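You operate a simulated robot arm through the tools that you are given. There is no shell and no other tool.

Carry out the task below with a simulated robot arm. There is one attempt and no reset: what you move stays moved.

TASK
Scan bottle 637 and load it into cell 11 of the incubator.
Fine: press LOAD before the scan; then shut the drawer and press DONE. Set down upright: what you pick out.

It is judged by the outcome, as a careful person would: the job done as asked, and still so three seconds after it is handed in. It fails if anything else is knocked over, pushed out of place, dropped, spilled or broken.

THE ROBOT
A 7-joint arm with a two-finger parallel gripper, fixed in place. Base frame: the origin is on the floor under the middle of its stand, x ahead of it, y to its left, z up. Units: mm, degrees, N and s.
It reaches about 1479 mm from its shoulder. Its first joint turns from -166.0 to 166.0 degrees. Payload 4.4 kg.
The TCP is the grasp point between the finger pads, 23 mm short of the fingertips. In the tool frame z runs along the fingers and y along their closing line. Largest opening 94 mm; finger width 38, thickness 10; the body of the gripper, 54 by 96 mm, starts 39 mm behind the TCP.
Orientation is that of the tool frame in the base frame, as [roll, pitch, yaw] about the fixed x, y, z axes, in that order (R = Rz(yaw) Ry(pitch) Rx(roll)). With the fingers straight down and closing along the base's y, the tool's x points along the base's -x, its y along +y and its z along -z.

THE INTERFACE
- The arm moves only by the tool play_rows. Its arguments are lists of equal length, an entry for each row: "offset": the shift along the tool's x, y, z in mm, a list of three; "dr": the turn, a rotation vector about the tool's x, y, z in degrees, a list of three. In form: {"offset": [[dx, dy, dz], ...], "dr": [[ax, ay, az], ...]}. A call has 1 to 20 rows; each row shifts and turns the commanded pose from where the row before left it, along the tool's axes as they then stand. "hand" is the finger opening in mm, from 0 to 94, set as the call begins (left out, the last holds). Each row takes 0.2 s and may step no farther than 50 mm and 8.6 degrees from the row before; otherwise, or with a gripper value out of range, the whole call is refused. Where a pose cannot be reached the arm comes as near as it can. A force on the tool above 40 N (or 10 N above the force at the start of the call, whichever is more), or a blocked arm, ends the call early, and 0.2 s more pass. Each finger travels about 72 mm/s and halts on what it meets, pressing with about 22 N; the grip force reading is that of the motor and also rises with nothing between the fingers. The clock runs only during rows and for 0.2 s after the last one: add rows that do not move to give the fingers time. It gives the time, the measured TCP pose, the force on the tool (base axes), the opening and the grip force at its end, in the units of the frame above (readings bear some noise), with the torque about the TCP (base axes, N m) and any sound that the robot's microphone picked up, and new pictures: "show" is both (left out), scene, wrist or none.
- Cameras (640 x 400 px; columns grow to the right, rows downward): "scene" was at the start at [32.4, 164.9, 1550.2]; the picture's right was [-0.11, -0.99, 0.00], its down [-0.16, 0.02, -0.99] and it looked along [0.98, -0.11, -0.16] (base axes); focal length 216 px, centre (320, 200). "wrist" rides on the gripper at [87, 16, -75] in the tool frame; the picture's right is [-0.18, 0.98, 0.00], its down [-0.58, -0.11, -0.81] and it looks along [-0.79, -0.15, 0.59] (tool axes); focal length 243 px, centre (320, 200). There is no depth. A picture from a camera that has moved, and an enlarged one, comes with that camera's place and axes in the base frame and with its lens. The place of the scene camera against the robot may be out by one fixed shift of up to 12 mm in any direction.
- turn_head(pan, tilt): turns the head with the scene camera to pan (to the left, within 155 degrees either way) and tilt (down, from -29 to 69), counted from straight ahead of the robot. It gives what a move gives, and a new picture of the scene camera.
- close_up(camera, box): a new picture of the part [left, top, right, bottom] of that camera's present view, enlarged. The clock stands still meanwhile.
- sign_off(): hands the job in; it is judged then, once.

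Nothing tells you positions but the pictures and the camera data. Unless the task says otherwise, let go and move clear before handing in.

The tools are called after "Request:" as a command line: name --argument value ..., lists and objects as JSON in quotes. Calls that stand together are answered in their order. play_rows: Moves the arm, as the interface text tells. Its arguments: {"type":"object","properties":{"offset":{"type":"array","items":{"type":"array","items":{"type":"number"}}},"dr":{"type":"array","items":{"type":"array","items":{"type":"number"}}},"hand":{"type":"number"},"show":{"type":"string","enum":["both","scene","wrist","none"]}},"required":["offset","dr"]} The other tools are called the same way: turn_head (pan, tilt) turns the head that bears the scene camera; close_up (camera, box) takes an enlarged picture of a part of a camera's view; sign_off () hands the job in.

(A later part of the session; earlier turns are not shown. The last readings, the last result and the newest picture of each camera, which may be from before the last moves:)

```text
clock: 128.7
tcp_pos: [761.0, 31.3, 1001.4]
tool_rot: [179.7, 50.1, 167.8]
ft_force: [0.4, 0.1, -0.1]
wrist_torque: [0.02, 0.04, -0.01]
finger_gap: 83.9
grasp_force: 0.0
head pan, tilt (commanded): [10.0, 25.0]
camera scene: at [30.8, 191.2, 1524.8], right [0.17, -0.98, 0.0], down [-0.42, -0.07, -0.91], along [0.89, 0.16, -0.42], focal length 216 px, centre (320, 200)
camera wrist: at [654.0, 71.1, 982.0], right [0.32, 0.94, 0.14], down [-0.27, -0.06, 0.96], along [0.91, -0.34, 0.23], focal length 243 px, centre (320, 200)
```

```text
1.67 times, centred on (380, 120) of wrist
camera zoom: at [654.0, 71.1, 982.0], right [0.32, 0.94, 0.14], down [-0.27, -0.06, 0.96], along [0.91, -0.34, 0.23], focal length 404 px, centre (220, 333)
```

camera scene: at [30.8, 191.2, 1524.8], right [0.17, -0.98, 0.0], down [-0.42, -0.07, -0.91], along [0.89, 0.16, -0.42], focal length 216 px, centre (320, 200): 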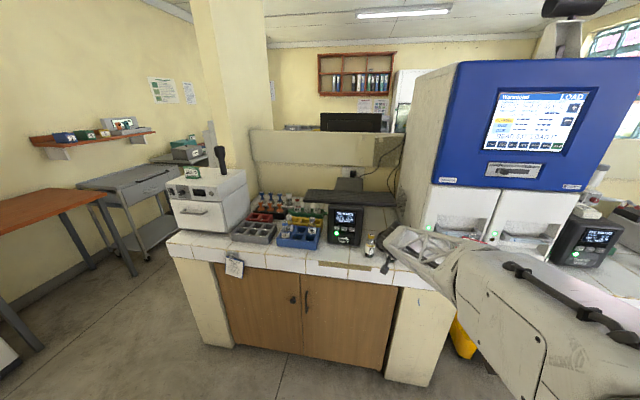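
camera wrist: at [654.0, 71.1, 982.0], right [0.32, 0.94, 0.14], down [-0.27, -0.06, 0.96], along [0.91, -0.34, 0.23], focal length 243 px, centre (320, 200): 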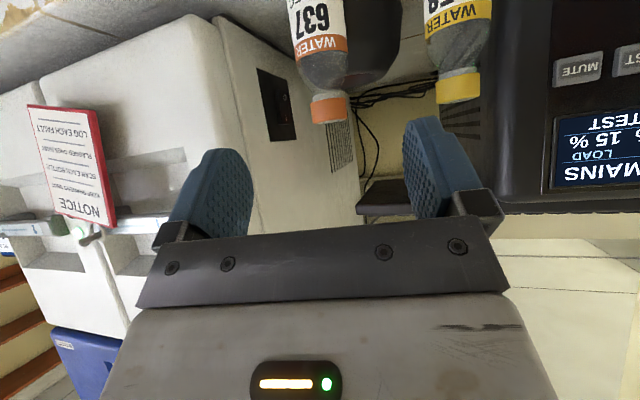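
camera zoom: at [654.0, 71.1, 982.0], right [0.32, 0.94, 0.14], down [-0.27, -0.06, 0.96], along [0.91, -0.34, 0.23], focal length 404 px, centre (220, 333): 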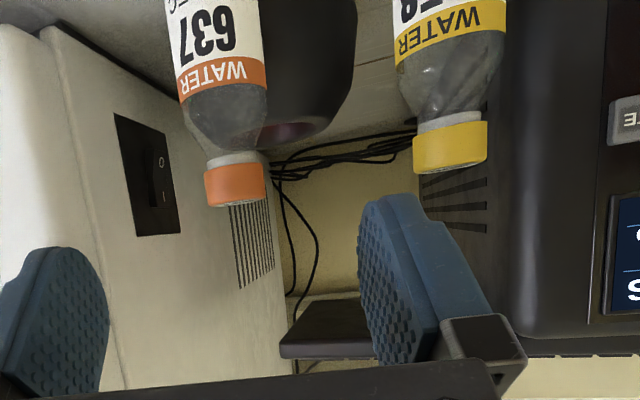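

637 stands upright on the bench. Now I'll look at the drawer handles closely.

Request:
turn_head --pan -12 --tilt 22

Request:
close_up --camera "wrist" --box '[0, 90, 200, 260]'

```text
clock: 129.6
tcp_pos: [761.1, 31.1, 1001.5]
tool_rot: [179.7, 50.2, 167.9]
ft_force: [0.0, -0.3, -0.1]
wrist_torque: [-0.01, 0.0, -0.04]
finger_gap: 84.1
grasp_force: 0.0
head pan, tilt (commanded): [-12.0, 22.0]
camera scene: at [30.9, 156.0, 1529.7], right [-0.21, -0.98, 0.0], down [-0.37, 0.08, -0.93], along [0.91, -0.19, -0.37], focal length 216 px, centre (320, 200)
```

scene: 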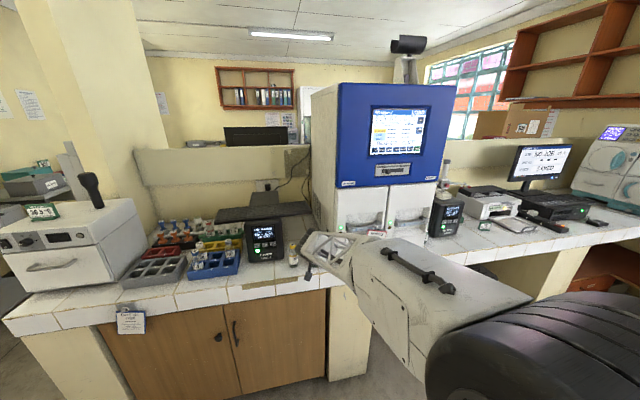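

```text
2.35 times, centred on (100, 175) of wrist
camera zoom: at [654.3, 71.0, 981.8], right [0.32, 0.94, 0.14], down [-0.27, -0.06, 0.96], along [0.91, -0.34, 0.23], focal length 571 px, centre (838, 259)
```

zoom: 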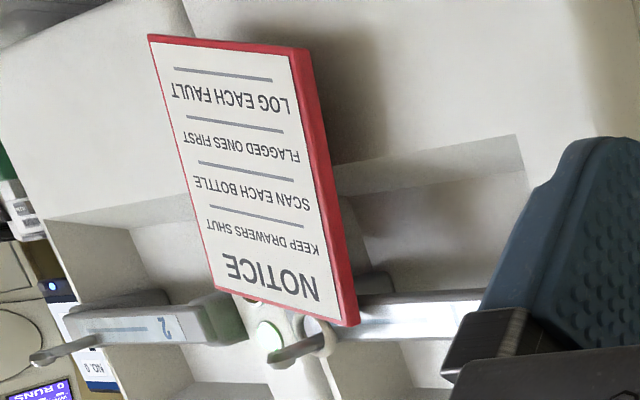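

Handle bars are at z≈1045, protruding to x≈817; bar 1 spans y −131…−283 (notice on its right end), bar 2 spans y −363…−522. I'll back the arm off and move right, in front of the drawers.

Request:
play_rows --offset '[[4.6, -8.2, -47.1], [4.6, -8.2, -47.1], [4.6, -8.2, -47.1], [0, 0, 0]]' --dr '[[0, 0, 0], [0, 0, 0], [0, 0, 0], [0, 0, 0]]' --hand 60 --show "none"

```text
clock: 130.6
tcp_pos: [639.2, 31.1, 1080.8]
tool_rot: [179.7, 50.2, 167.8]
ft_force: [-0.6, 0.0, 0.0]
wrist_torque: [0.0, 0.02, 0.05]
finger_gap: 60.1
grasp_force: 0.0
head pan, tilt (commanded): [-12.0, 22.0]
```

Request:
play_rows --offset '[[-6.4, -46.1, 7.4], [-6.4, -46.1, 7.4], [-6.4, -46.1, 7.4], [-6.4, -46.1, 7.4], [-6.4, -46.1, 7.4], [-6.4, -46.1, 7.4], [0, 0, 0]]' --dr '[[0, 0, 0], [0, 0, 0], [0, 0, 0], [0, 0, 0], [0, 0, 0], [0, 0, 0], [0, 0, 0]]' --show "scene"

```text
clock: 132.2
tcp_pos: [638.0, -252.0, 1077.7]
tool_rot: [179.7, 50.2, 167.9]
ft_force: [0.1, -0.6, 0.2]
wrist_torque: [0.02, 0.0, -0.02]
finger_gap: 59.8
grasp_force: 0.0
head pan, tilt (commanded): [-12.0, 22.0]
camera scene: at [30.9, 155.9, 1529.7], right [-0.21, -0.98, 0.0], down [-0.37, 0.08, -0.93], along [0.91, -0.19, -0.37], focal length 216 px, centre (320, 200)
```

scene: 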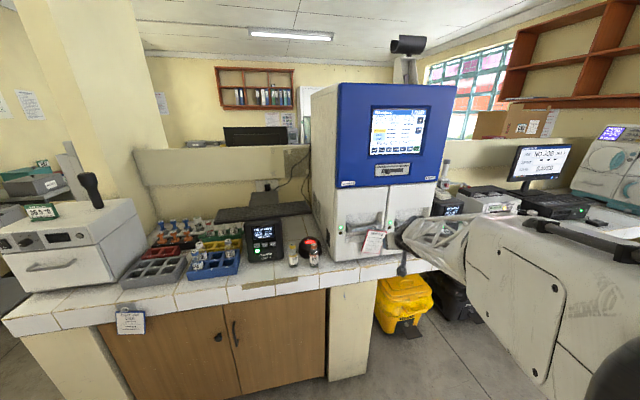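

Request:
play_rows --offset '[[-6, -43.5, 7], [-6, -43.5, 7], [-6, -43.5, 7], [-6, -43.5, 7], [0, 0, 0]]' --dr '[[0, 0, 0], [0, 0, 0], [0, 0, 0], [0, 0, 0], [0, 0, 0]]' --show "none"

```text
clock: 133.4
tcp_pos: [650.7, -413.8, 1091.2]
tool_rot: [-179.7, 50.8, 169.5]
ft_force: [0.1, 0.4, -0.5]
wrist_torque: [0.04, 0.0, -0.02]
finger_gap: 60.0
grasp_force: 0.0
head pan, tilt (commanded): [-12.0, 22.0]
```

Request:
play_rows --offset '[[0, 0, 0], [0, 0, 0], [0, 0, 0]]' --dr '[[0, -6, 0], [0, -6, 0], [0, 0, 0]]' --show "scene"

```text
clock: 134.2
tcp_pos: [652.5, -417.6, 1075.8]
tool_rot: [179.3, 62.0, 168.4]
ft_force: [0.3, 0.2, -0.3]
wrist_torque: [0.0, -0.02, 0.01]
finger_gap: 59.9
grasp_force: 0.2
head pan, tilt (commanded): [-12.0, 22.0]
camera scene: at [30.9, 156.0, 1529.7], right [-0.21, -0.98, 0.0], down [-0.37, 0.08, -0.93], along [0.91, -0.19, -0.37], focal length 216 px, centre (320, 200)
```

scene: 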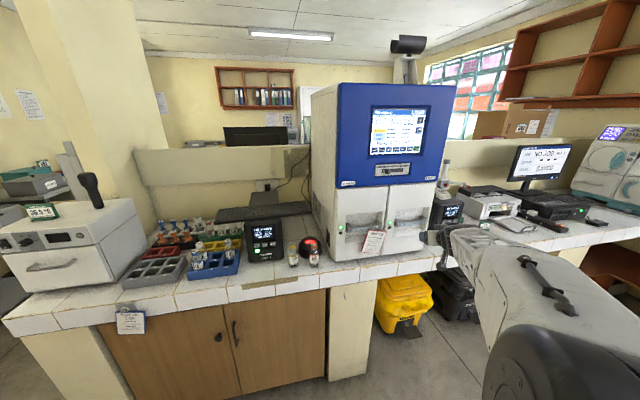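

The handles are now unobstructed in the head view; I'll zoom in on them.

Request:
close_up --camera "scene" --box '[330, 200, 440, 265]'

Request:
close_up --camera "scene" --box '[385, 205, 430, 240]'

Request:
close_up --camera "scene" --box '[340, 205, 390, 245]'

```text
5.82 times, centred on (385, 232) of scene
camera zoom: at [30.9, 156.0, 1529.7], right [-0.21, -0.98, 0.0], down [-0.37, 0.08, -0.93], along [0.91, -0.19, -0.37], focal length 1257 px, centre (-58, 11)
```

zoom: 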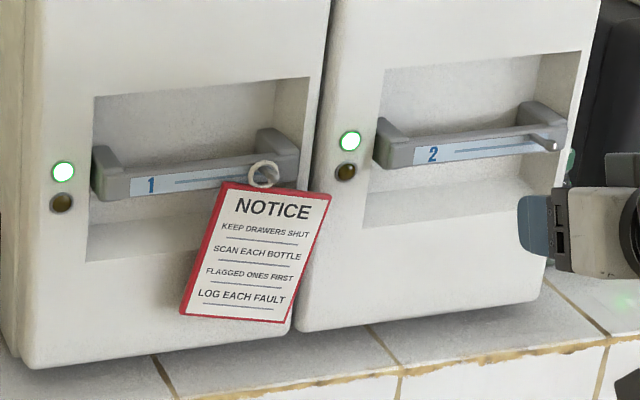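

```text
11.43 times, centred on (408, 222) of scene
camera zoom: at [30.9, 156.0, 1529.7], right [-0.21, -0.98, 0.0], down [-0.37, 0.08, -0.93], along [0.91, -0.19, -0.37], focal length 2469 px, centre (-680, -57)
```

zoom: 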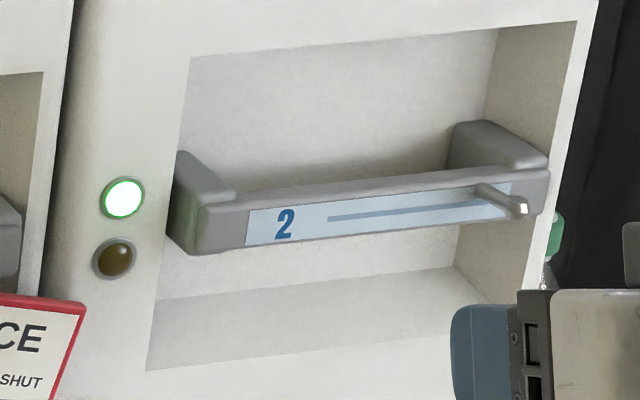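

```text
10.00 times, centred on (365, 225) of scene
camera zoom: at [30.9, 156.0, 1529.7], right [-0.21, -0.98, 0.0], down [-0.37, 0.08, -0.93], along [0.91, -0.19, -0.37], focal length 2161 px, centre (-130, -50)
```

zoom: 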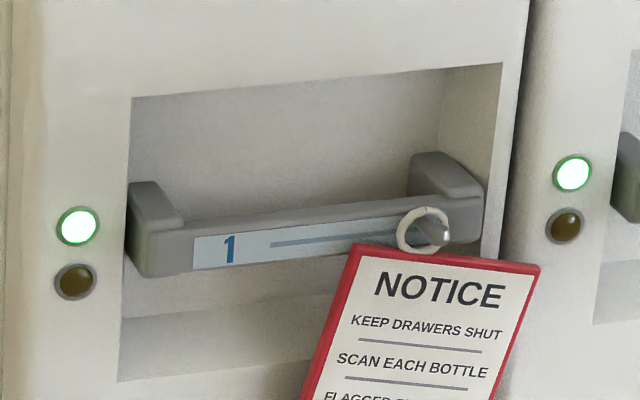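

The handles are open U-bars with clear space above and below, so I can pinch the bar with fingers above and below. I'll level the tool to point straight forward.

Request:
play_rows --offset '[[0, 0, 0], [0, 0, 0], [0, 0, 0], [0, 0, 0], [0, 0, 0]]' --dr '[[0, -7, 0], [0, -7, 0], [0, -7, 0], [0, -7, 0], [0, 0, 0]]' --show "none"

```text
clock: 135.6
tcp_pos: [655.2, -403.2, 1090.2]
tool_rot: [-12.5, 89.1, -22.3]
ft_force: [0.5, 0.8, 0.1]
wrist_torque: [0.0, 0.02, -0.01]
finger_gap: 60.0
grasp_force: 0.1
head pan, tilt (commanded): [-12.0, 22.0]
stopped in row 5: the arm was blocked; the commanded pose is now the measured one
```

The arm reports being blocked; I'll look at it before proceeding.

Request:
turn_head --pan -35 --tilt 35

```text
clock: 136.4
tcp_pos: [654.8, -403.4, 1090.7]
tool_rot: [-11.0, 89.1, -21.2]
ft_force: [0.0, 0.6, 0.2]
wrist_torque: [0.01, 0.03, -0.01]
finger_gap: 60.2
grasp_force: 0.2
head pan, tilt (commanded): [-35.0, 35.0]
camera scene: at [12.3, 124.8, 1509.1], right [-0.57, -0.82, 0.0], down [-0.47, 0.33, -0.82], along [0.67, -0.47, -0.57], focal length 216 px, centre (320, 200)
```

scene: 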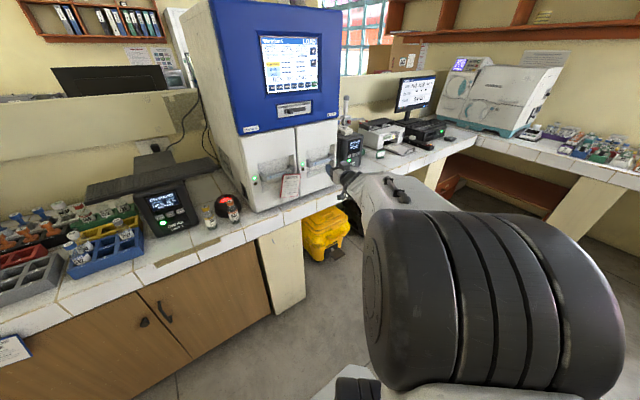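

Request:
play_rows --offset '[[15.4, 5.1, 29.3], [15.4, 5.1, 29.3], [0, 0, 0]]' --dr '[[0, 0, 0], [0, 0, 0], [0, 0, 0]]' --show "none"

```text
clock: 137.2
tcp_pos: [714.4, -408.7, 1061.4]
tool_rot: [-11.2, 89.1, -21.2]
ft_force: [0.1, -0.5, 0.0]
wrist_torque: [0.01, -0.03, 0.02]
finger_gap: 59.9
grasp_force: 0.1
head pan, tilt (commanded): [-35.0, 35.0]
```

Request:
play_rows --offset '[[0, 0, 0], [0, 0, 0], [0, 0, 0], [0, 0, 0], [0, 0, 0], [0, 0, 0]]' --dr '[[0, 0, -8.5], [0, 0, -8.5], [0, 0, -8.5], [0, 0, -8.5], [0, 0, -8.5], [0, 0, 0]]' --show "none"

```text
clock: 138.6
tcp_pos: [711.4, -425.2, 1107.0]
tool_rot: [-92.7, 49.1, -99.2]
ft_force: [-0.2, 0.7, -0.2]
wrist_torque: [-0.02, 0.03, 0.0]
finger_gap: 60.2
grasp_force: 0.0
out of reach, approached as far as the arm can: row 4, 5
head pan, tilt (commanded): [-35.0, 35.0]
```

That roll direction hits a joint limit; I'll roll the other way.

Request:
play_rows --offset '[[0, 0, 0], [0, 0, 0], [0, 0, 0], [0, 0, 0], [0, 0, 0], [0, 0, 0]]' --dr '[[0, 0, 8.5], [0, 0, 8.5], [0, 0, 8.5], [0, 0, 8.5], [0, 0, 8.5], [0, 0, 0]]' --show "none"

```text
clock: 140.0
tcp_pos: [707.5, -423.6, 1128.3]
tool_rot: [111.4, 88.9, 104.2]
ft_force: [-0.3, -0.1, -0.2]
wrist_torque: [0.01, -0.02, -0.02]
finger_gap: 60.3
grasp_force: 0.1
head pan, tilt (commanded): [-35.0, 35.0]
```

Request:
play_rows --offset '[[0, 0, 0], [0, 0, 0], [0, 0, 0], [0, 0, 0], [0, 0, 0], [0, 0, 0]]' --dr '[[0, 0, 8.5], [0, 0, 8.5], [0, 0, 8.5], [0, 0, 8.5], [0, 0, 8.5], [0, 0, 0]]' --show "none"

```text
clock: 141.4
tcp_pos: [707.2, -422.8, 1127.8]
tool_rot: [90.6, 46.5, 83.2]
ft_force: [0.4, -0.9, 0.3]
wrist_torque: [0.03, 0.02, 0.0]
finger_gap: 60.0
grasp_force: 0.0
head pan, tilt (commanded): [-35.0, 35.0]
```

Request:
play_rows --offset '[[0, 0, 0], [0, 0, 0], [0, 0, 0], [0, 0, 0], [0, 0, 0], [0, 0, 0], [0, 0, 0]]' --dr '[[0, 0, 8.5], [0, 0, 8.5], [0, 0, 8.5], [0, 0, 8.5], [0, 0, 8.5], [0, 0, 4], [0, 0, 0]]' --show "both"

```text
clock: 143.0
tcp_pos: [707.2, -422.9, 1129.9]
tool_rot: [90.4, 0.0, 82.7]
ft_force: [0.8, -0.1, -0.7]
wrist_torque: [-0.02, -0.02, -0.02]
finger_gap: 60.1
grasp_force: 0.1
head pan, tilt (commanded): [-35.0, 35.0]
camera scene: at [12.2, 124.7, 1509.1], right [-0.57, -0.82, 0.0], down [-0.47, 0.33, -0.82], along [0.67, -0.47, -0.57], focal length 216 px, centre (320, 200)
camera wrist: at [644.1, -327.8, 1145.2], right [-0.02, -0.18, 0.98], down [-0.87, -0.47, -0.1], along [0.49, -0.86, -0.15], focal length 243 px, centre (320, 200)
```

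scene: 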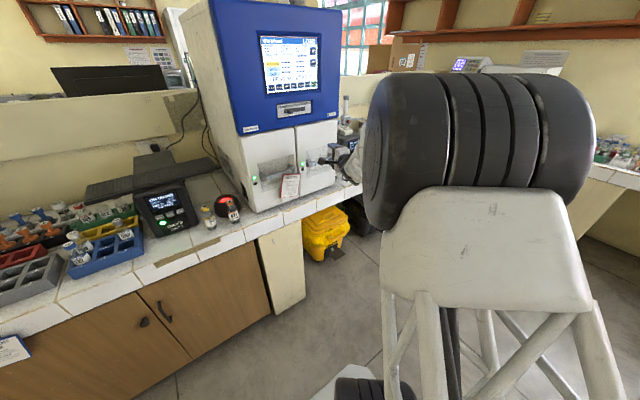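
wrist: 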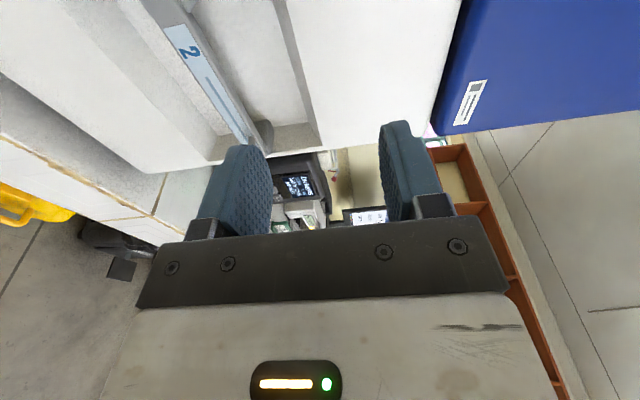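

Now the fingers open vertically (one above, one below). I'll straighten the yaw and zoom on handle 2.

Request:
play_rows --offset '[[0, 0, 0], [0, 0, 0]]' --dr '[[0, 7.3, 0], [0, 0, 0]]' --show "wrist"

Request:
close_up --camera "wrist" --box '[80, 0, 420, 220]'

Request:
close_up --camera "scene" --box '[290, 130, 380, 200]'

```text
clock: 143.8
tcp_pos: [717.3, -400.2, 1138.2]
tool_rot: [90.0, 0.5, 91.8]
ft_force: [0.4, -0.1, -0.7]
wrist_torque: [0.0, 0.0, -0.02]
finger_gap: 59.8
grasp_force: 0.0
head pan, tilt (commanded): [-35.0, 35.0]
stopped in row 2: the arm was blocked; the commanded pose is now the measured one
camera wrist: at [640.6, -316.2, 1152.2], right [0.0, -0.18, 0.98], down [-0.79, -0.61, -0.11], along [0.62, -0.77, -0.14], focal length 243 px, centre (320, 200)
```

wrist: 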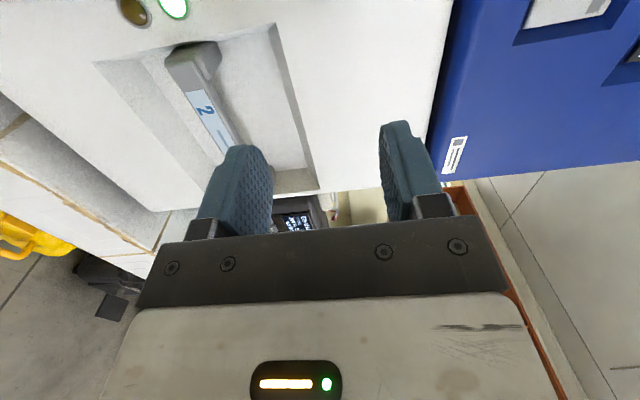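

```text
1.82 times, centred on (250, 110) of wrist
camera zoom: at [640.6, -316.2, 1152.2], right [0.0, -0.18, 0.98], down [-0.79, -0.61, -0.11], along [0.62, -0.77, -0.14], focal length 441 px, centre (447, 364)
```

zoom: 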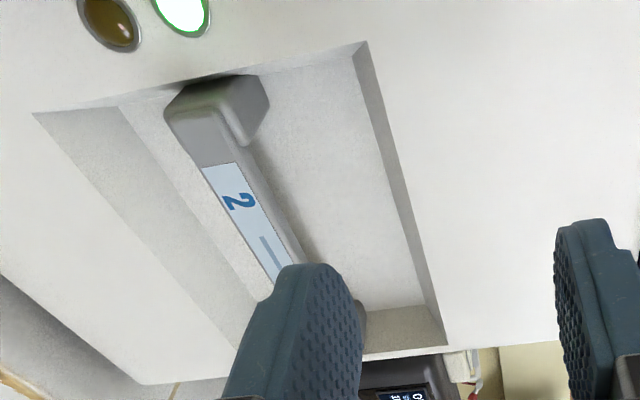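

```text
5.71 times, centred on (335, 165) of scene
camera zoom: at [12.2, 124.7, 1509.1], right [-0.57, -0.82, 0.0], down [-0.47, 0.33, -0.82], along [0.67, -0.47, -0.57], focal length 1235 px, centre (234, 400)
```

zoom: 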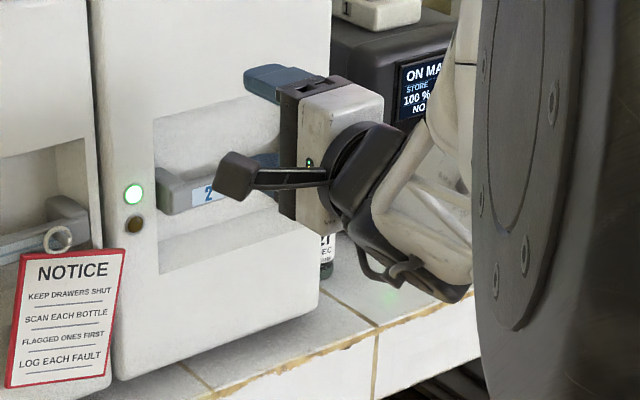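

Handle 2's bar is at about [818, −407…, 1043]. I'll lower to that height and shift to its middle, still ~100 mm in front.

Request:
play_rows --offset '[[-13, -31.7, 0], [-13, -31.7, 0], [-13, -31.7, 0], [0, 0, 0]]' --dr '[[0, 0, 0], [0, 0, 0], [0, 0, 0], [0, 0, 0]]' --show "both"

Request:
close_up --camera "wrist" --box '[130, 0, 470, 220]'

Request:
close_up --camera "scene" --box '[290, 130, 380, 200]'

```text
clock: 145.0
tcp_pos: [735.8, -406.2, 1068.4]
tool_rot: [88.6, 1.5, 94.4]
ft_force: [0.5, -0.5, -0.5]
wrist_torque: [-0.02, 0.01, 0.0]
finger_gap: 60.1
grasp_force: 0.0
head pan, tilt (commanded): [-35.0, 35.0]
stopped in row 4: the arm was blocked; the commanded pose is now the measured one
camera scene: at [12.2, 124.7, 1509.1], right [-0.57, -0.82, 0.0], down [-0.47, 0.33, -0.82], along [0.67, -0.47, -0.57], focal length 216 px, centre (320, 200)
camera wrist: at [653.4, -325.1, 1079.2], right [-0.01, -0.16, 0.99], down [-0.76, -0.64, -0.11], along [0.65, -0.75, -0.11], focal length 243 px, centre (320, 200)
```

scene: 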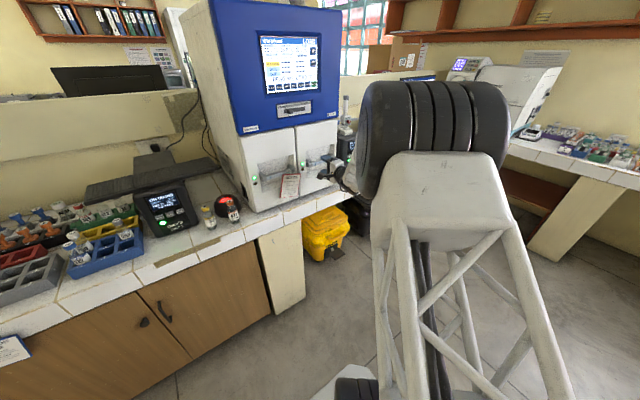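
wrist: 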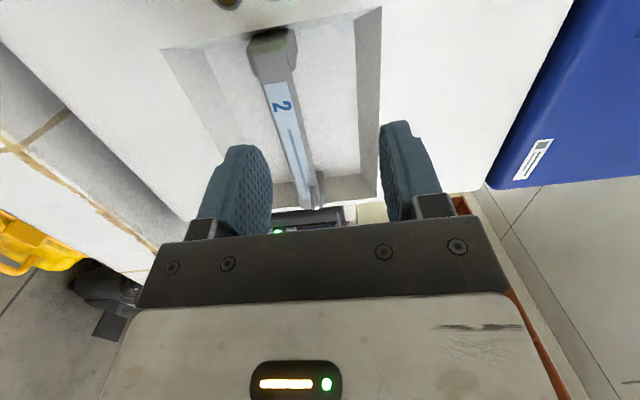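

```text
1.82 times, centred on (300, 110) of wrist
camera zoom: at [653.4, -325.1, 1079.2], right [-0.01, -0.16, 0.99], down [-0.76, -0.64, -0.11], along [0.65, -0.75, -0.11], focal length 441 px, centre (356, 364)
```

zoom: 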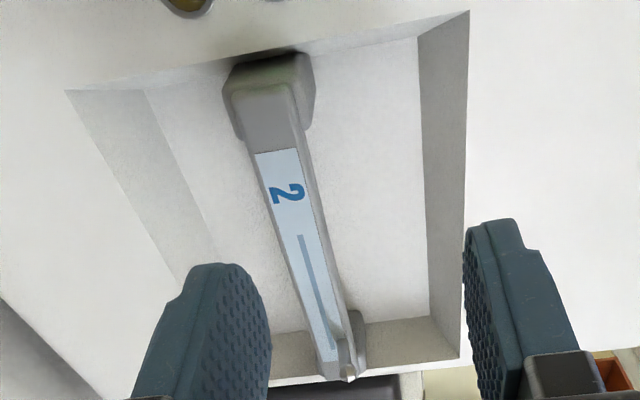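

```text
5.71 times, centred on (335, 165) of scene
camera zoom: at [12.2, 124.7, 1509.1], right [-0.57, -0.82, 0.0], down [-0.47, 0.33, -0.82], along [0.67, -0.47, -0.57], focal length 1235 px, centre (234, 400)
```

zoom: 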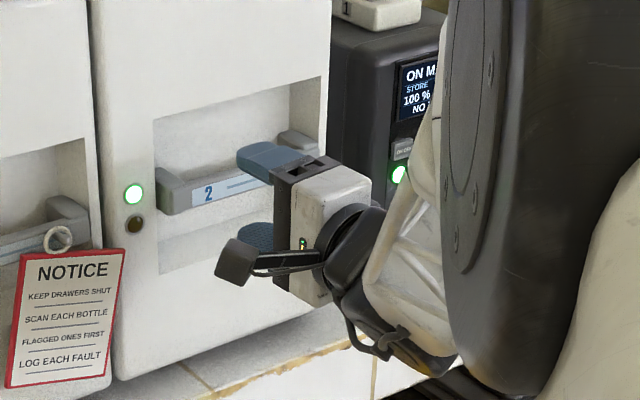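

The arm resists being that folded; moving forward should relieve it. I'll advance while lowering, keeping clear of the bar.

Request:
play_rows --offset '[[-3, -10, 19.5], [-3, -10, 19.5], [0, 0, 0]]' --dr '[[0, 0, 0], [0, 0, 0], [0, 0, 0]]' --show "none"

```text
clock: 145.8
tcp_pos: [773.6, -412.9, 1048.8]
tool_rot: [88.7, 1.6, 94.1]
ft_force: [0.3, -0.1, 0.5]
wrist_torque: [0.02, -0.02, -0.03]
finger_gap: 60.0
grasp_force: 0.1
head pan, tilt (commanded): [-35.0, 35.0]
```

Request:
play_rows --offset '[[0, -5, 8], [0, 0, 0]]' --dr '[[0, 0, 0], [0, 0, 0]]' --show "wrist"

Request:
close_up --camera "scene" --box '[290, 130, 380, 200]'

Request:
close_up --camera "wrist" --box '[180, 0, 460, 220]'

```text
clock: 146.4
tcp_pos: [782.7, -411.6, 1043.6]
tool_rot: [88.7, 1.7, 94.2]
ft_force: [0.4, 1.1, -0.3]
wrist_torque: [-0.02, 0.03, 0.02]
finger_gap: 59.9
grasp_force: 0.1
head pan, tilt (commanded): [-35.0, 35.0]
camera wrist: at [700.6, -330.9, 1055.0], right [-0.01, -0.16, 0.99], down [-0.76, -0.64, -0.11], along [0.65, -0.75, -0.11], focal length 243 px, centre (320, 200)
```

wrist: 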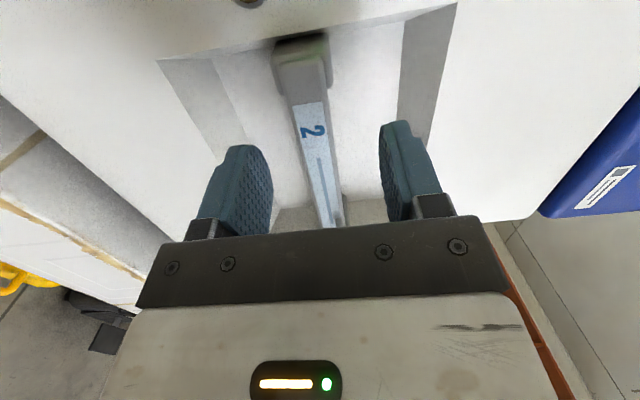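

```text
5.71 times, centred on (335, 165) of scene
camera zoom: at [12.2, 124.7, 1509.1], right [-0.57, -0.82, 0.0], down [-0.47, 0.33, -0.82], along [0.67, -0.47, -0.57], focal length 1235 px, centre (234, 400)
```

zoom: 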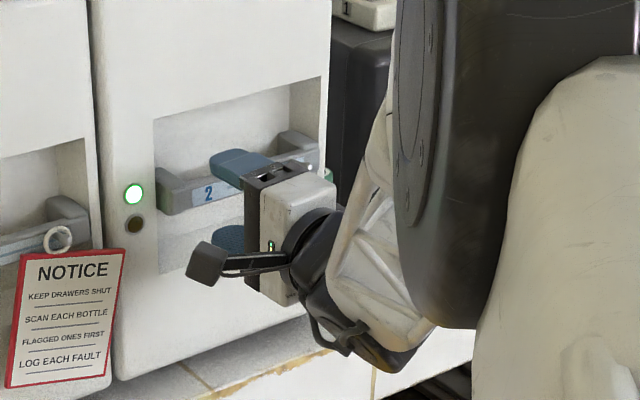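

```text
1.82 times, centred on (320, 110) of wrist
camera zoom: at [700.6, -330.9, 1055.0], right [-0.01, -0.16, 0.99], down [-0.76, -0.64, -0.11], along [0.65, -0.75, -0.11], focal length 441 px, centre (320, 364)
```

zoom: 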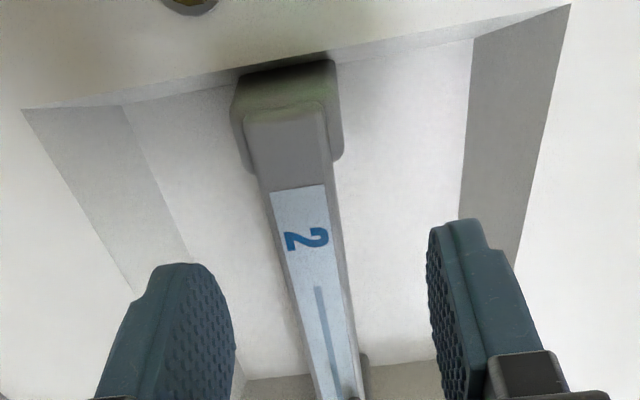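

The bar is centred between the open fingers. I'll advance in small steps so the pads surround the bar.

Request:
play_rows --offset '[[0, -0.3, 15], [0, -0.3, 15], [0, -0.3, 12], [0, 0, 0]]' --dr '[[0, 0, 0], [0, 0, 0], [0, 0, 0], [0, 0, 0]]' --show "wrist"

Request:
close_up --camera "scene" --box '[290, 130, 380, 200]'

```text
clock: 147.4
tcp_pos: [822.7, -408.5, 1044.5]
tool_rot: [88.6, 1.7, 94.0]
ft_force: [-0.2, -0.8, 0.6]
wrist_torque: [0.02, 0.01, 0.0]
finger_gap: 60.1
grasp_force: 0.0
head pan, tilt (commanded): [-35.0, 35.0]
camera wrist: at [742.1, -326.9, 1055.6], right [-0.01, -0.16, 0.99], down [-0.76, -0.64, -0.11], along [0.65, -0.75, -0.11], focal length 243 px, centre (320, 200)
```

wrist: 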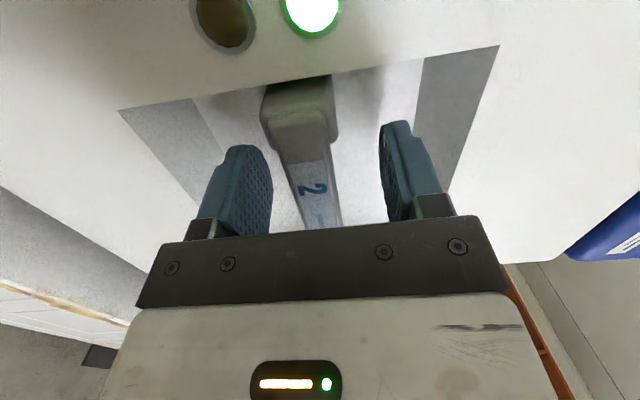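

```text
5.71 times, centred on (335, 165) of scene
camera zoom: at [12.3, 124.7, 1509.1], right [-0.57, -0.82, 0.0], down [-0.47, 0.33, -0.82], along [0.67, -0.47, -0.57], focal length 1235 px, centre (234, 400)
```

zoom: 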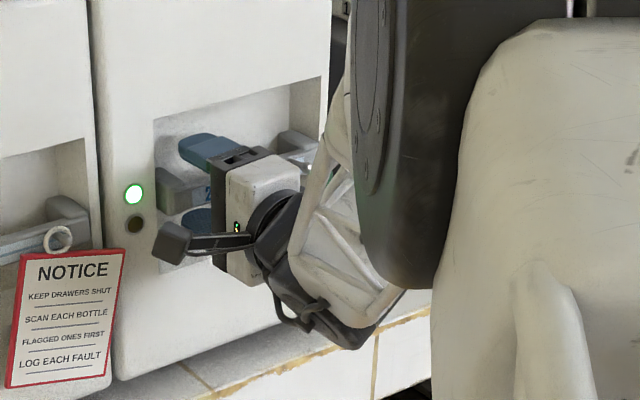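

Request:
play_rows --offset '[[0, 0, 5], [0, 0, 0], [0, 0, 0], [0, 0, 0], [0, 0, 0]]' --dr '[[0, 0, 0], [0, 0, 0], [0, 0, 0], [0, 0, 0], [0, 0, 0]]' --hand 5 --show "wrist"

```text
clock: 148.4
tcp_pos: [828.7, -407.9, 1041.3]
tool_rot: [88.9, 1.5, 94.0]
ft_force: [-0.8, -5.2, -1.4]
wrist_torque: [0.03, 1.06, 0.13]
finger_gap: 30.1
grasp_force: 45.3
head pan, tilt (commanded): [-35.0, 35.0]
stopped in row 4: the force on the tool passed its limit at 42 N (the readings are from after the stop); the commanded pose is now the measured one
camera wrist: at [746.3, -327.0, 1052.7], right [-0.01, -0.16, 0.99], down [-0.76, -0.64, -0.11], along [0.65, -0.75, -0.12], focal length 243 px, centre (320, 200)
```

wrist: 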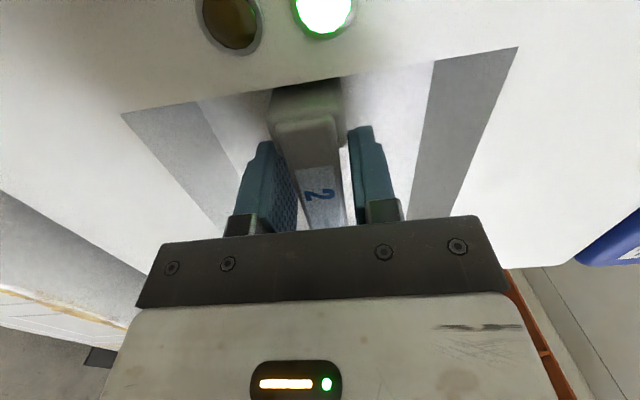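

Request:
play_rows --offset '[[0, 0, 0], [0, 0, 0], [0, 0, 0]]' --dr '[[0, 0, 0], [0, 0, 0], [0, 0, 0]]' --show "none"

```text
clock: 149.2
tcp_pos: [827.8, -408.3, 1041.4]
tool_rot: [89.0, 1.4, 94.2]
ft_force: [0.4, -5.6, -2.8]
wrist_torque: [0.02, 1.08, -0.25]
finger_gap: 30.1
grasp_force: 45.0
head pan, tilt (commanded): [-35.0, 35.0]
```

The bar is gripped firmly. I'll pull straight back in 10 mm steps and watch the force and the drawer.

Request:
play_rows --offset '[[0.5, 0, -10], [0.5, 0, -10], [0.5, 0, -10], [0, 0, 0]]' --dr '[[0, 0, 0], [0, 0, 0], [0, 0, 0], [0, 0, 0]]' --show "both"

Request:
close_up --camera "scene" --box '[240, 110, 380, 220]'

```text
clock: 150.2
tcp_pos: [797.5, -408.6, 1041.1]
tool_rot: [89.0, 1.5, 94.1]
ft_force: [0.1, 26.8, 2.3]
wrist_torque: [0.11, 0.92, 0.61]
finger_gap: 30.1
grasp_force: 45.6
head pan, tilt (commanded): [-35.0, 35.0]
camera scene: at [12.2, 125.0, 1509.1], right [-0.57, -0.82, 0.0], down [-0.47, 0.33, -0.82], along [0.67, -0.47, -0.57], focal length 216 px, centre (320, 200)
camera wrist: at [716.2, -327.2, 1052.7], right [-0.01, -0.16, 0.99], down [-0.76, -0.64, -0.11], along [0.65, -0.75, -0.12], focal length 243 px, centre (320, 200)
```

scene: 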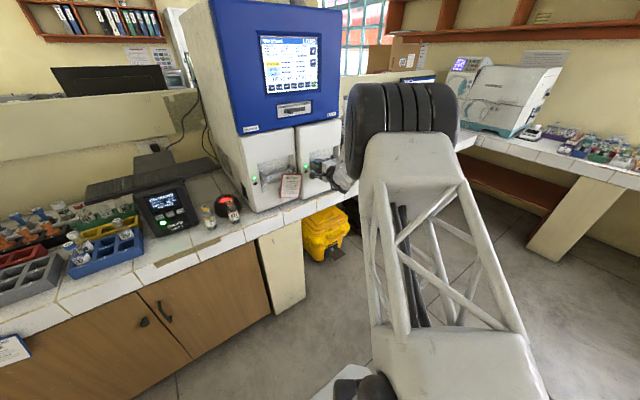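
wrist: 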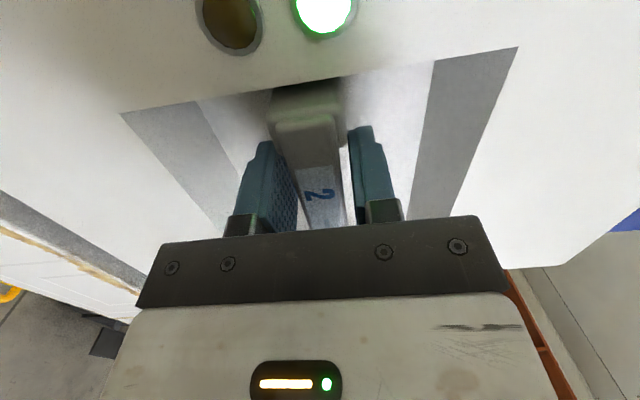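

```text
3.64 times, centred on (310, 165) of scene
camera zoom: at [12.2, 125.0, 1509.1], right [-0.57, -0.82, 0.0], down [-0.47, 0.33, -0.82], along [0.67, -0.47, -0.57], focal length 786 px, centre (356, 327)
```

zoom: 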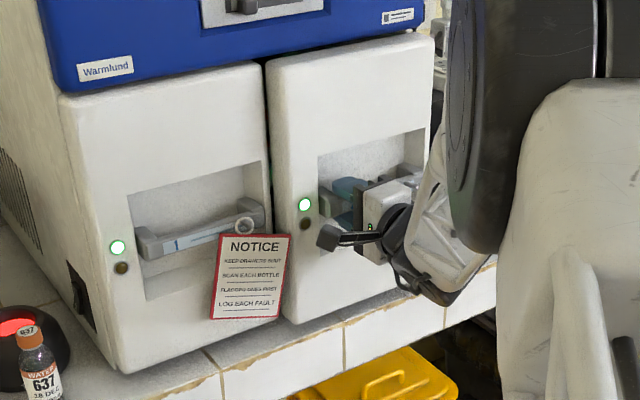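

Drawer 2 slides open. There's sideways load, so I'll correct the pull direction slightly toward +y as I continue.

Request:
play_rows --offset '[[1.8, 0, -8], [1.2, 0, -10], [1.1, 0, -10], [0, 0, 0]]' --dr '[[0, 0, 0], [0, 0, 0], [0, 0, 0], [0, 0, 0]]' --show "none"

```text
clock: 151.2
tcp_pos: [767.2, -408.9, 1041.2]
tool_rot: [88.8, 1.5, 93.9]
ft_force: [-2.5, -30.1, 5.3]
wrist_torque: [0.12, 0.96, -1.05]
finger_gap: 30.2
grasp_force: 45.3
head pan, tilt (commanded): [-35.0, 35.0]
```

Request:
play_rows --offset '[[0, 0, -10], [0.8, 0, -10], [0.8, 0, -10], [0, 0, 0]]' --dr '[[0, 0, 0], [0, 0, 0], [0, 0, 0], [0, 0, 0]]' --show "both"

```text
clock: 151.9
tcp_pos: [746.9, -408.4, 1040.8]
tool_rot: [88.7, 1.6, 94.0]
ft_force: [1.7, -9.0, 1.9]
wrist_torque: [0.07, 1.25, -0.78]
finger_gap: 30.4
grasp_force: 45.0
head pan, tilt (commanded): [-35.0, 35.0]
stopped in row 3: the force on the tool passed its limit at 41 N (the readings are from after the stop); the commanded pose is now the measured one
camera scene: at [12.2, 124.7, 1509.1], right [-0.57, -0.82, 0.0], down [-0.47, 0.33, -0.82], along [0.67, -0.47, -0.57], focal length 216 px, centre (320, 200)
camera wrist: at [666.2, -326.8, 1052.5], right [-0.01, -0.16, 0.99], down [-0.76, -0.64, -0.11], along [0.65, -0.75, -0.11], focal length 243 px, centre (320, 200)
```

scene: 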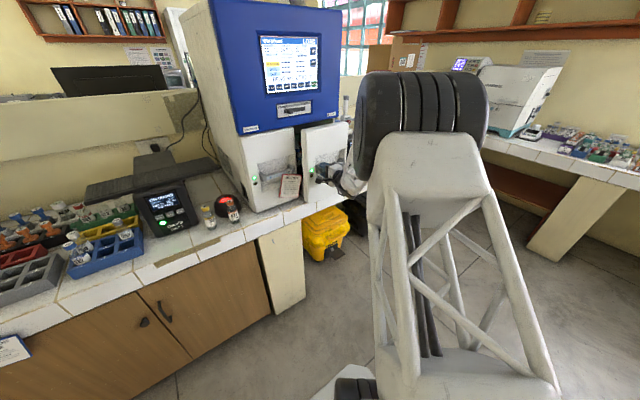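
wrist: 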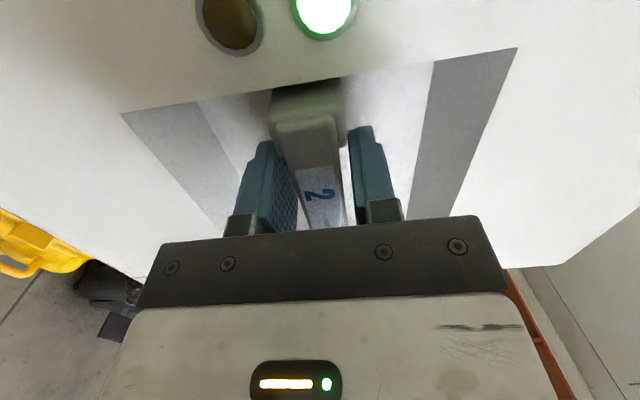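

Drawer 2 is open about 80 mm. I'll look at what's visible inside and on the screen.

Request:
close_up --camera "scene" --box '[280, 95, 370, 195]'

Request:
close_up --camera "scene" --box '[255, 25, 325, 100]'

```text
4.00 times, centred on (325, 145) of scene
camera zoom: at [12.2, 124.7, 1509.1], right [-0.57, -0.82, 0.0], down [-0.47, 0.33, -0.82], along [0.67, -0.47, -0.57], focal length 864 px, centre (300, 420)
```

zoom: 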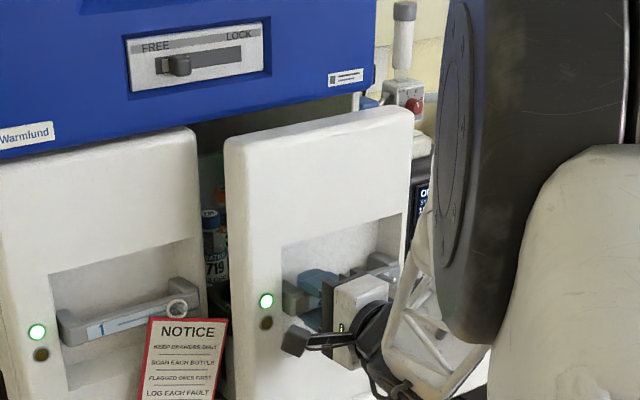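

```text
5.33 times, centred on (290, 62) of scene
camera zoom: at [12.2, 124.7, 1509.1], right [-0.57, -0.82, 0.0], down [-0.47, 0.33, -0.82], along [0.67, -0.47, -0.57], focal length 1152 px, centre (480, 933)
```

zoom: 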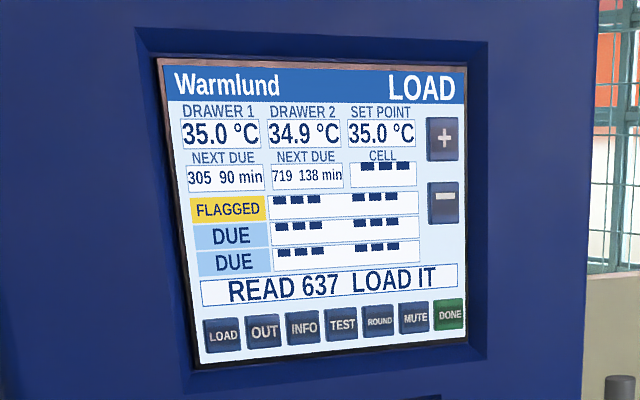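

The drawer interior holds bottles (I see 719). The temperature is dropping slowly, so I'll keep pulling.

Request:
play_rows --offset '[[0.6, 0, -8], [0.7, 0, -8], [0.7, 0, -8], [0, 0, 0]]' --dr '[[0, 0, 0], [0, 0, 0], [0, 0, 0], [0, 0, 0]]' --show "none"

```text
clock: 152.6
tcp_pos: [734.5, -408.1, 1039.7]
tool_rot: [88.7, 1.6, 94.1]
ft_force: [-0.5, -34.0, 0.1]
wrist_torque: [-0.01, 1.22, -1.07]
finger_gap: 30.5
grasp_force: 44.6
head pan, tilt (commanded): [-35.0, 35.0]
stopped in row 3: the force on the tool passed its limit at 52 N (the readings are from after the stop); the commanded pose is now the measured one
```

I've reached this arm posture's limit with the drawer ~93 mm open; the drawer itself moves with almost no force. I'll release the bar and back out, then pull it further another way.

Request:
play_rows --offset '[[0, 0, 0], [0, 0, 0], [0, 0, 0]]' --dr '[[0, 0, 0], [0, 0, 0], [0, 0, 0]]' --hand 66 --show "none"

```text
clock: 153.4
tcp_pos: [734.1, -407.1, 1040.2]
tool_rot: [88.7, 1.5, 94.1]
ft_force: [0.2, 0.0, -0.8]
wrist_torque: [-0.02, 0.01, -0.01]
finger_gap: 66.2
grasp_force: 0.0
head pan, tilt (commanded): [-35.0, 35.0]
```

Request:
play_rows --offset '[[2, 0, -10], [2, 0, -10], [2, 0, -10], [0, 0, 0]]' --dr '[[0, 0, 0], [0, 0, 0], [0, 0, 0], [0, 0, 0]]' --show "scene"

```text
clock: 154.2
tcp_pos: [717.9, -393.1, 1025.4]
tool_rot: [89.1, 0.7, 95.4]
ft_force: [0.7, 2.5, 68.4]
wrist_torque: [1.35, -0.69, -1.01]
finger_gap: 61.1
grasp_force: 34.8
head pan, tilt (commanded): [-35.0, 35.0]
stopped in row 4: the force on the tool passed its limit at 44 N (the readings are from after the stop); the commanded pose is now the measured one
camera scene: at [11.7, 125.0, 1509.0], right [-0.57, -0.82, 0.0], down [-0.47, 0.33, -0.82], along [0.67, -0.47, -0.57], focal length 216 px, centre (320, 200)
```

scene: 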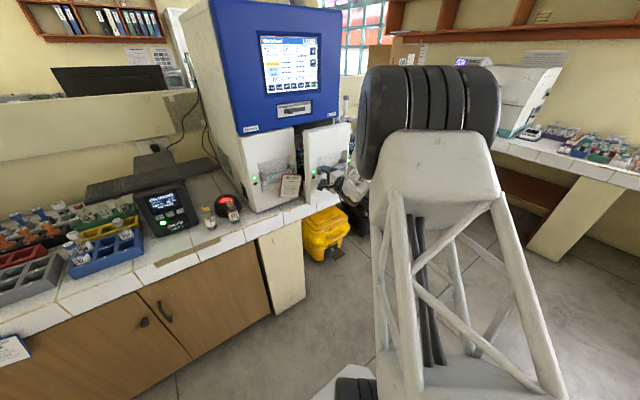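

The arm sagged and is pressing on the bar; I'll relieve it by moving up.

Request:
play_rows --offset '[[0, 8, 0], [0, 6, 0], [0, 0, 0]]' --dr '[[0, 0, 0], [0, 0, 0], [0, 0, 0]]' --show "none"

```text
clock: 155.0
tcp_pos: [718.0, -391.9, 1029.0]
tool_rot: [89.9, 0.2, 95.2]
ft_force: [0.4, 0.1, -0.1]
wrist_torque: [-0.03, -0.02, 0.02]
finger_gap: 65.8
grasp_force: 0.0
head pan, tilt (commanded): [-35.0, 35.0]
```

Request:
play_rows --offset '[[3, 4, -12], [0, 0, 0]]' --dr '[[0, 0, 0], [0, 0, 0]]' --show "none"

```text
clock: 155.6
tcp_pos: [709.9, -385.7, 1023.4]
tool_rot: [90.4, -0.3, 95.6]
ft_force: [-1.4, -2.7, -1.2]
wrist_torque: [0.02, -0.05, 0.13]
finger_gap: 66.2
grasp_force: 0.0
head pan, tilt (commanded): [-35.0, 35.0]
```

Request:
play_rows --offset '[[0, 3, -10], [0, 0, 0]]' --dr '[[0, 0, 0], [0, 0, 0]]' --show "wrist"

Request:
close_up --camera "scene" --box '[280, 95, 370, 215]'

```text
clock: 156.2
tcp_pos: [705.6, -380.4, 1021.8]
tool_rot: [90.6, -0.5, 96.3]
ft_force: [0.3, -0.8, 5.6]
wrist_torque: [0.05, -0.16, -0.14]
finger_gap: 68.3
grasp_force: 2.5
head pan, tilt (commanded): [-35.0, 35.0]
camera wrist: at [621.7, -303.0, 1038.9], right [0.03, -0.19, 0.98], down [-0.74, -0.67, -0.11], along [0.67, -0.72, -0.16], focal length 243 px, centre (320, 200)
```

wrist: 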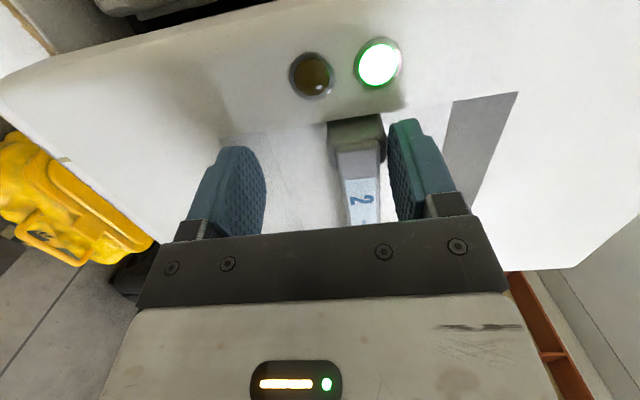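

```text
3.33 times, centred on (325, 155) of scene
camera zoom: at [12.3, 124.9, 1509.1], right [-0.57, -0.82, 0.0], down [-0.47, 0.33, -0.82], along [0.67, -0.47, -0.57], focal length 720 px, centre (303, 350)
```

zoom: 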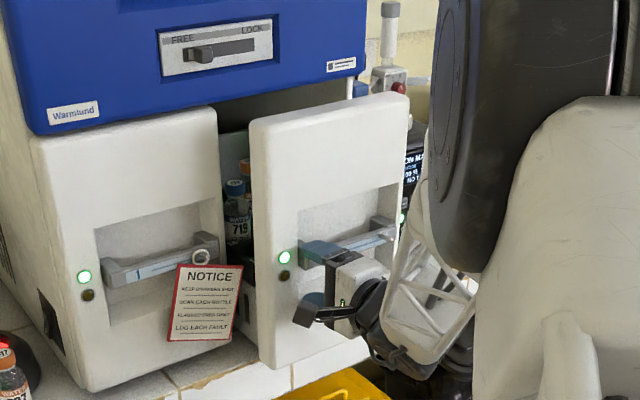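

The drawer was dragged along a bit by friction. I'll ease forward slightly, centre the fingers vertically on the bar, and then back out cleanly.

Request:
play_rows --offset '[[-2, 0, 15], [-2, 2, 15], [0, 8, 5], [0, 8, 0], [0, 0, 0]]' --dr '[[0, 0, 0], [0, 0, 0], [0, 0, 0], [0, 0, 0], [0, 0, 0]]' --hand 76 --show "wrist"

Request:
close_up --camera "scene" --box '[280, 95, 370, 215]'

```text
clock: 157.4
tcp_pos: [728.4, -393.3, 1058.9]
tool_rot: [89.6, 0.5, 95.1]
ft_force: [-0.4, 0.4, -0.6]
wrist_torque: [0.0, 0.01, -0.01]
finger_gap: 76.0
grasp_force: 0.1
head pan, tilt (commanded): [-35.0, 35.0]
camera wrist: at [646.2, -313.9, 1072.9], right [0.01, -0.18, 0.98], down [-0.75, -0.65, -0.11], along [0.66, -0.74, -0.14], focal length 243 px, centre (320, 200)
```

wrist: 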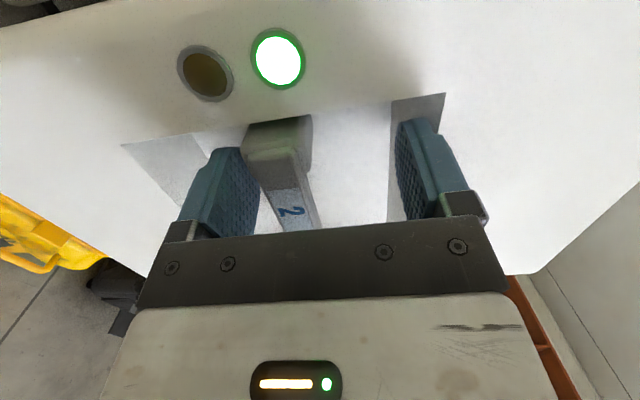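

```text
3.33 times, centred on (325, 155) of scene
camera zoom: at [12.2, 124.7, 1509.1], right [-0.57, -0.82, 0.0], down [-0.47, 0.33, -0.82], along [0.67, -0.47, -0.57], focal length 720 px, centre (303, 350)
```

zoom: 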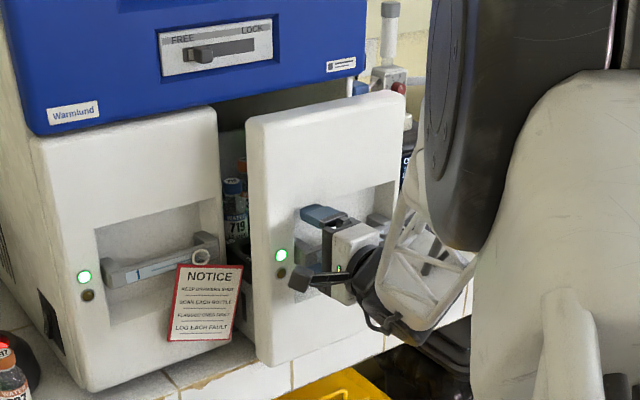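

Request:
play_rows --offset '[[0, 2, -12], [0, 3, -12], [0, 4, -12], [0, 0, 0]]' --dr '[[0, 0, 0], [0, 0, 0], [0, 0, 0], [0, 0, 0]]' --show "wrist"

Request:
close_up --camera "scene" --box '[280, 95, 370, 215]'

```text
clock: 158.6
tcp_pos: [707.7, -377.5, 1046.1]
tool_rot: [90.8, -0.7, 96.9]
ft_force: [0.2, 0.4, -0.2]
wrist_torque: [0.02, 0.02, 0.01]
finger_gap: 76.0
grasp_force: 0.0
head pan, tilt (commanded): [-35.0, 35.0]
stopped in row 4: the arm was blocked; the commanded pose is now the measured one
camera wrist: at [623.2, -301.7, 1062.4], right [0.04, -0.19, 0.98], down [-0.73, -0.67, -0.1], along [0.68, -0.71, -0.17], focal length 243 px, centre (320, 200)
```

wrist: 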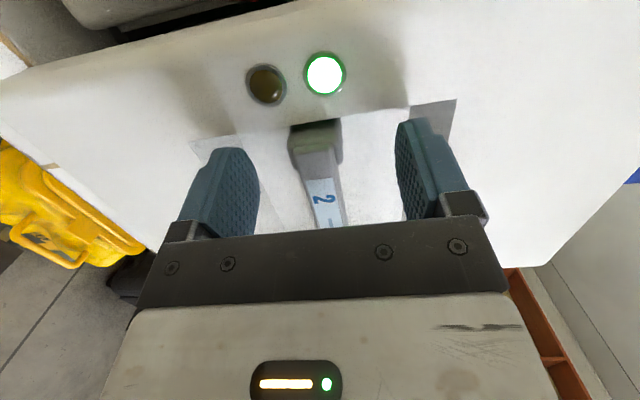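

```text
3.33 times, centred on (325, 155) of scene
camera zoom: at [12.2, 124.7, 1509.1], right [-0.57, -0.82, 0.0], down [-0.47, 0.33, -0.82], along [0.67, -0.47, -0.57], focal length 720 px, centre (303, 350)
```

zoom: 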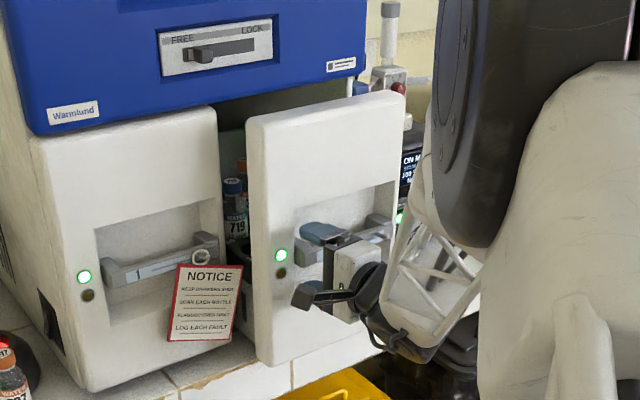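

The fingertips are in front of the drawer face; I can slip off the bar sideways to the left.

Request:
play_rows --offset '[[25, 0, 2], [30, 0, 3], [0, 10, -15], [0, 0, 0]]' --dr '[[0, 0, 0], [0, 0, 0], [0, 0, 0], [0, 0, 0]]' --show "none"

```text
clock: 159.6
tcp_pos: [690.3, -327.4, 1057.4]
tool_rot: [90.9, -0.7, 96.6]
ft_force: [0.0, 0.5, -0.6]
wrist_torque: [0.02, 0.03, 0.01]
finger_gap: 75.9
grasp_force: 0.1
head pan, tilt (commanded): [-35.0, 35.0]
```

Clear of the handle. I'll raise the arm, then rotate the tool to point down for reaching behind the drawer front from above.

Request:
play_rows --offset '[[0, 45, 0], [0, 45, 0], [0, 45, 0], [0, 45, 0], [0, 45, 0], [0, 0, 0]]' --dr '[[0, 0, 0], [0, 0, 0], [0, 0, 0], [0, 0, 0], [0, 0, 0], [0, 0, 0]]' --hand 0 --show "none"

```text
clock: 161.0
tcp_pos: [695.3, -328.3, 1285.4]
tool_rot: [90.8, -0.6, 96.6]
ft_force: [0.1, -1.0, -0.3]
wrist_torque: [-0.02, 0.0, 0.02]
finger_gap: 0.0
grasp_force: 21.9
head pan, tilt (commanded): [-35.0, 35.0]
```

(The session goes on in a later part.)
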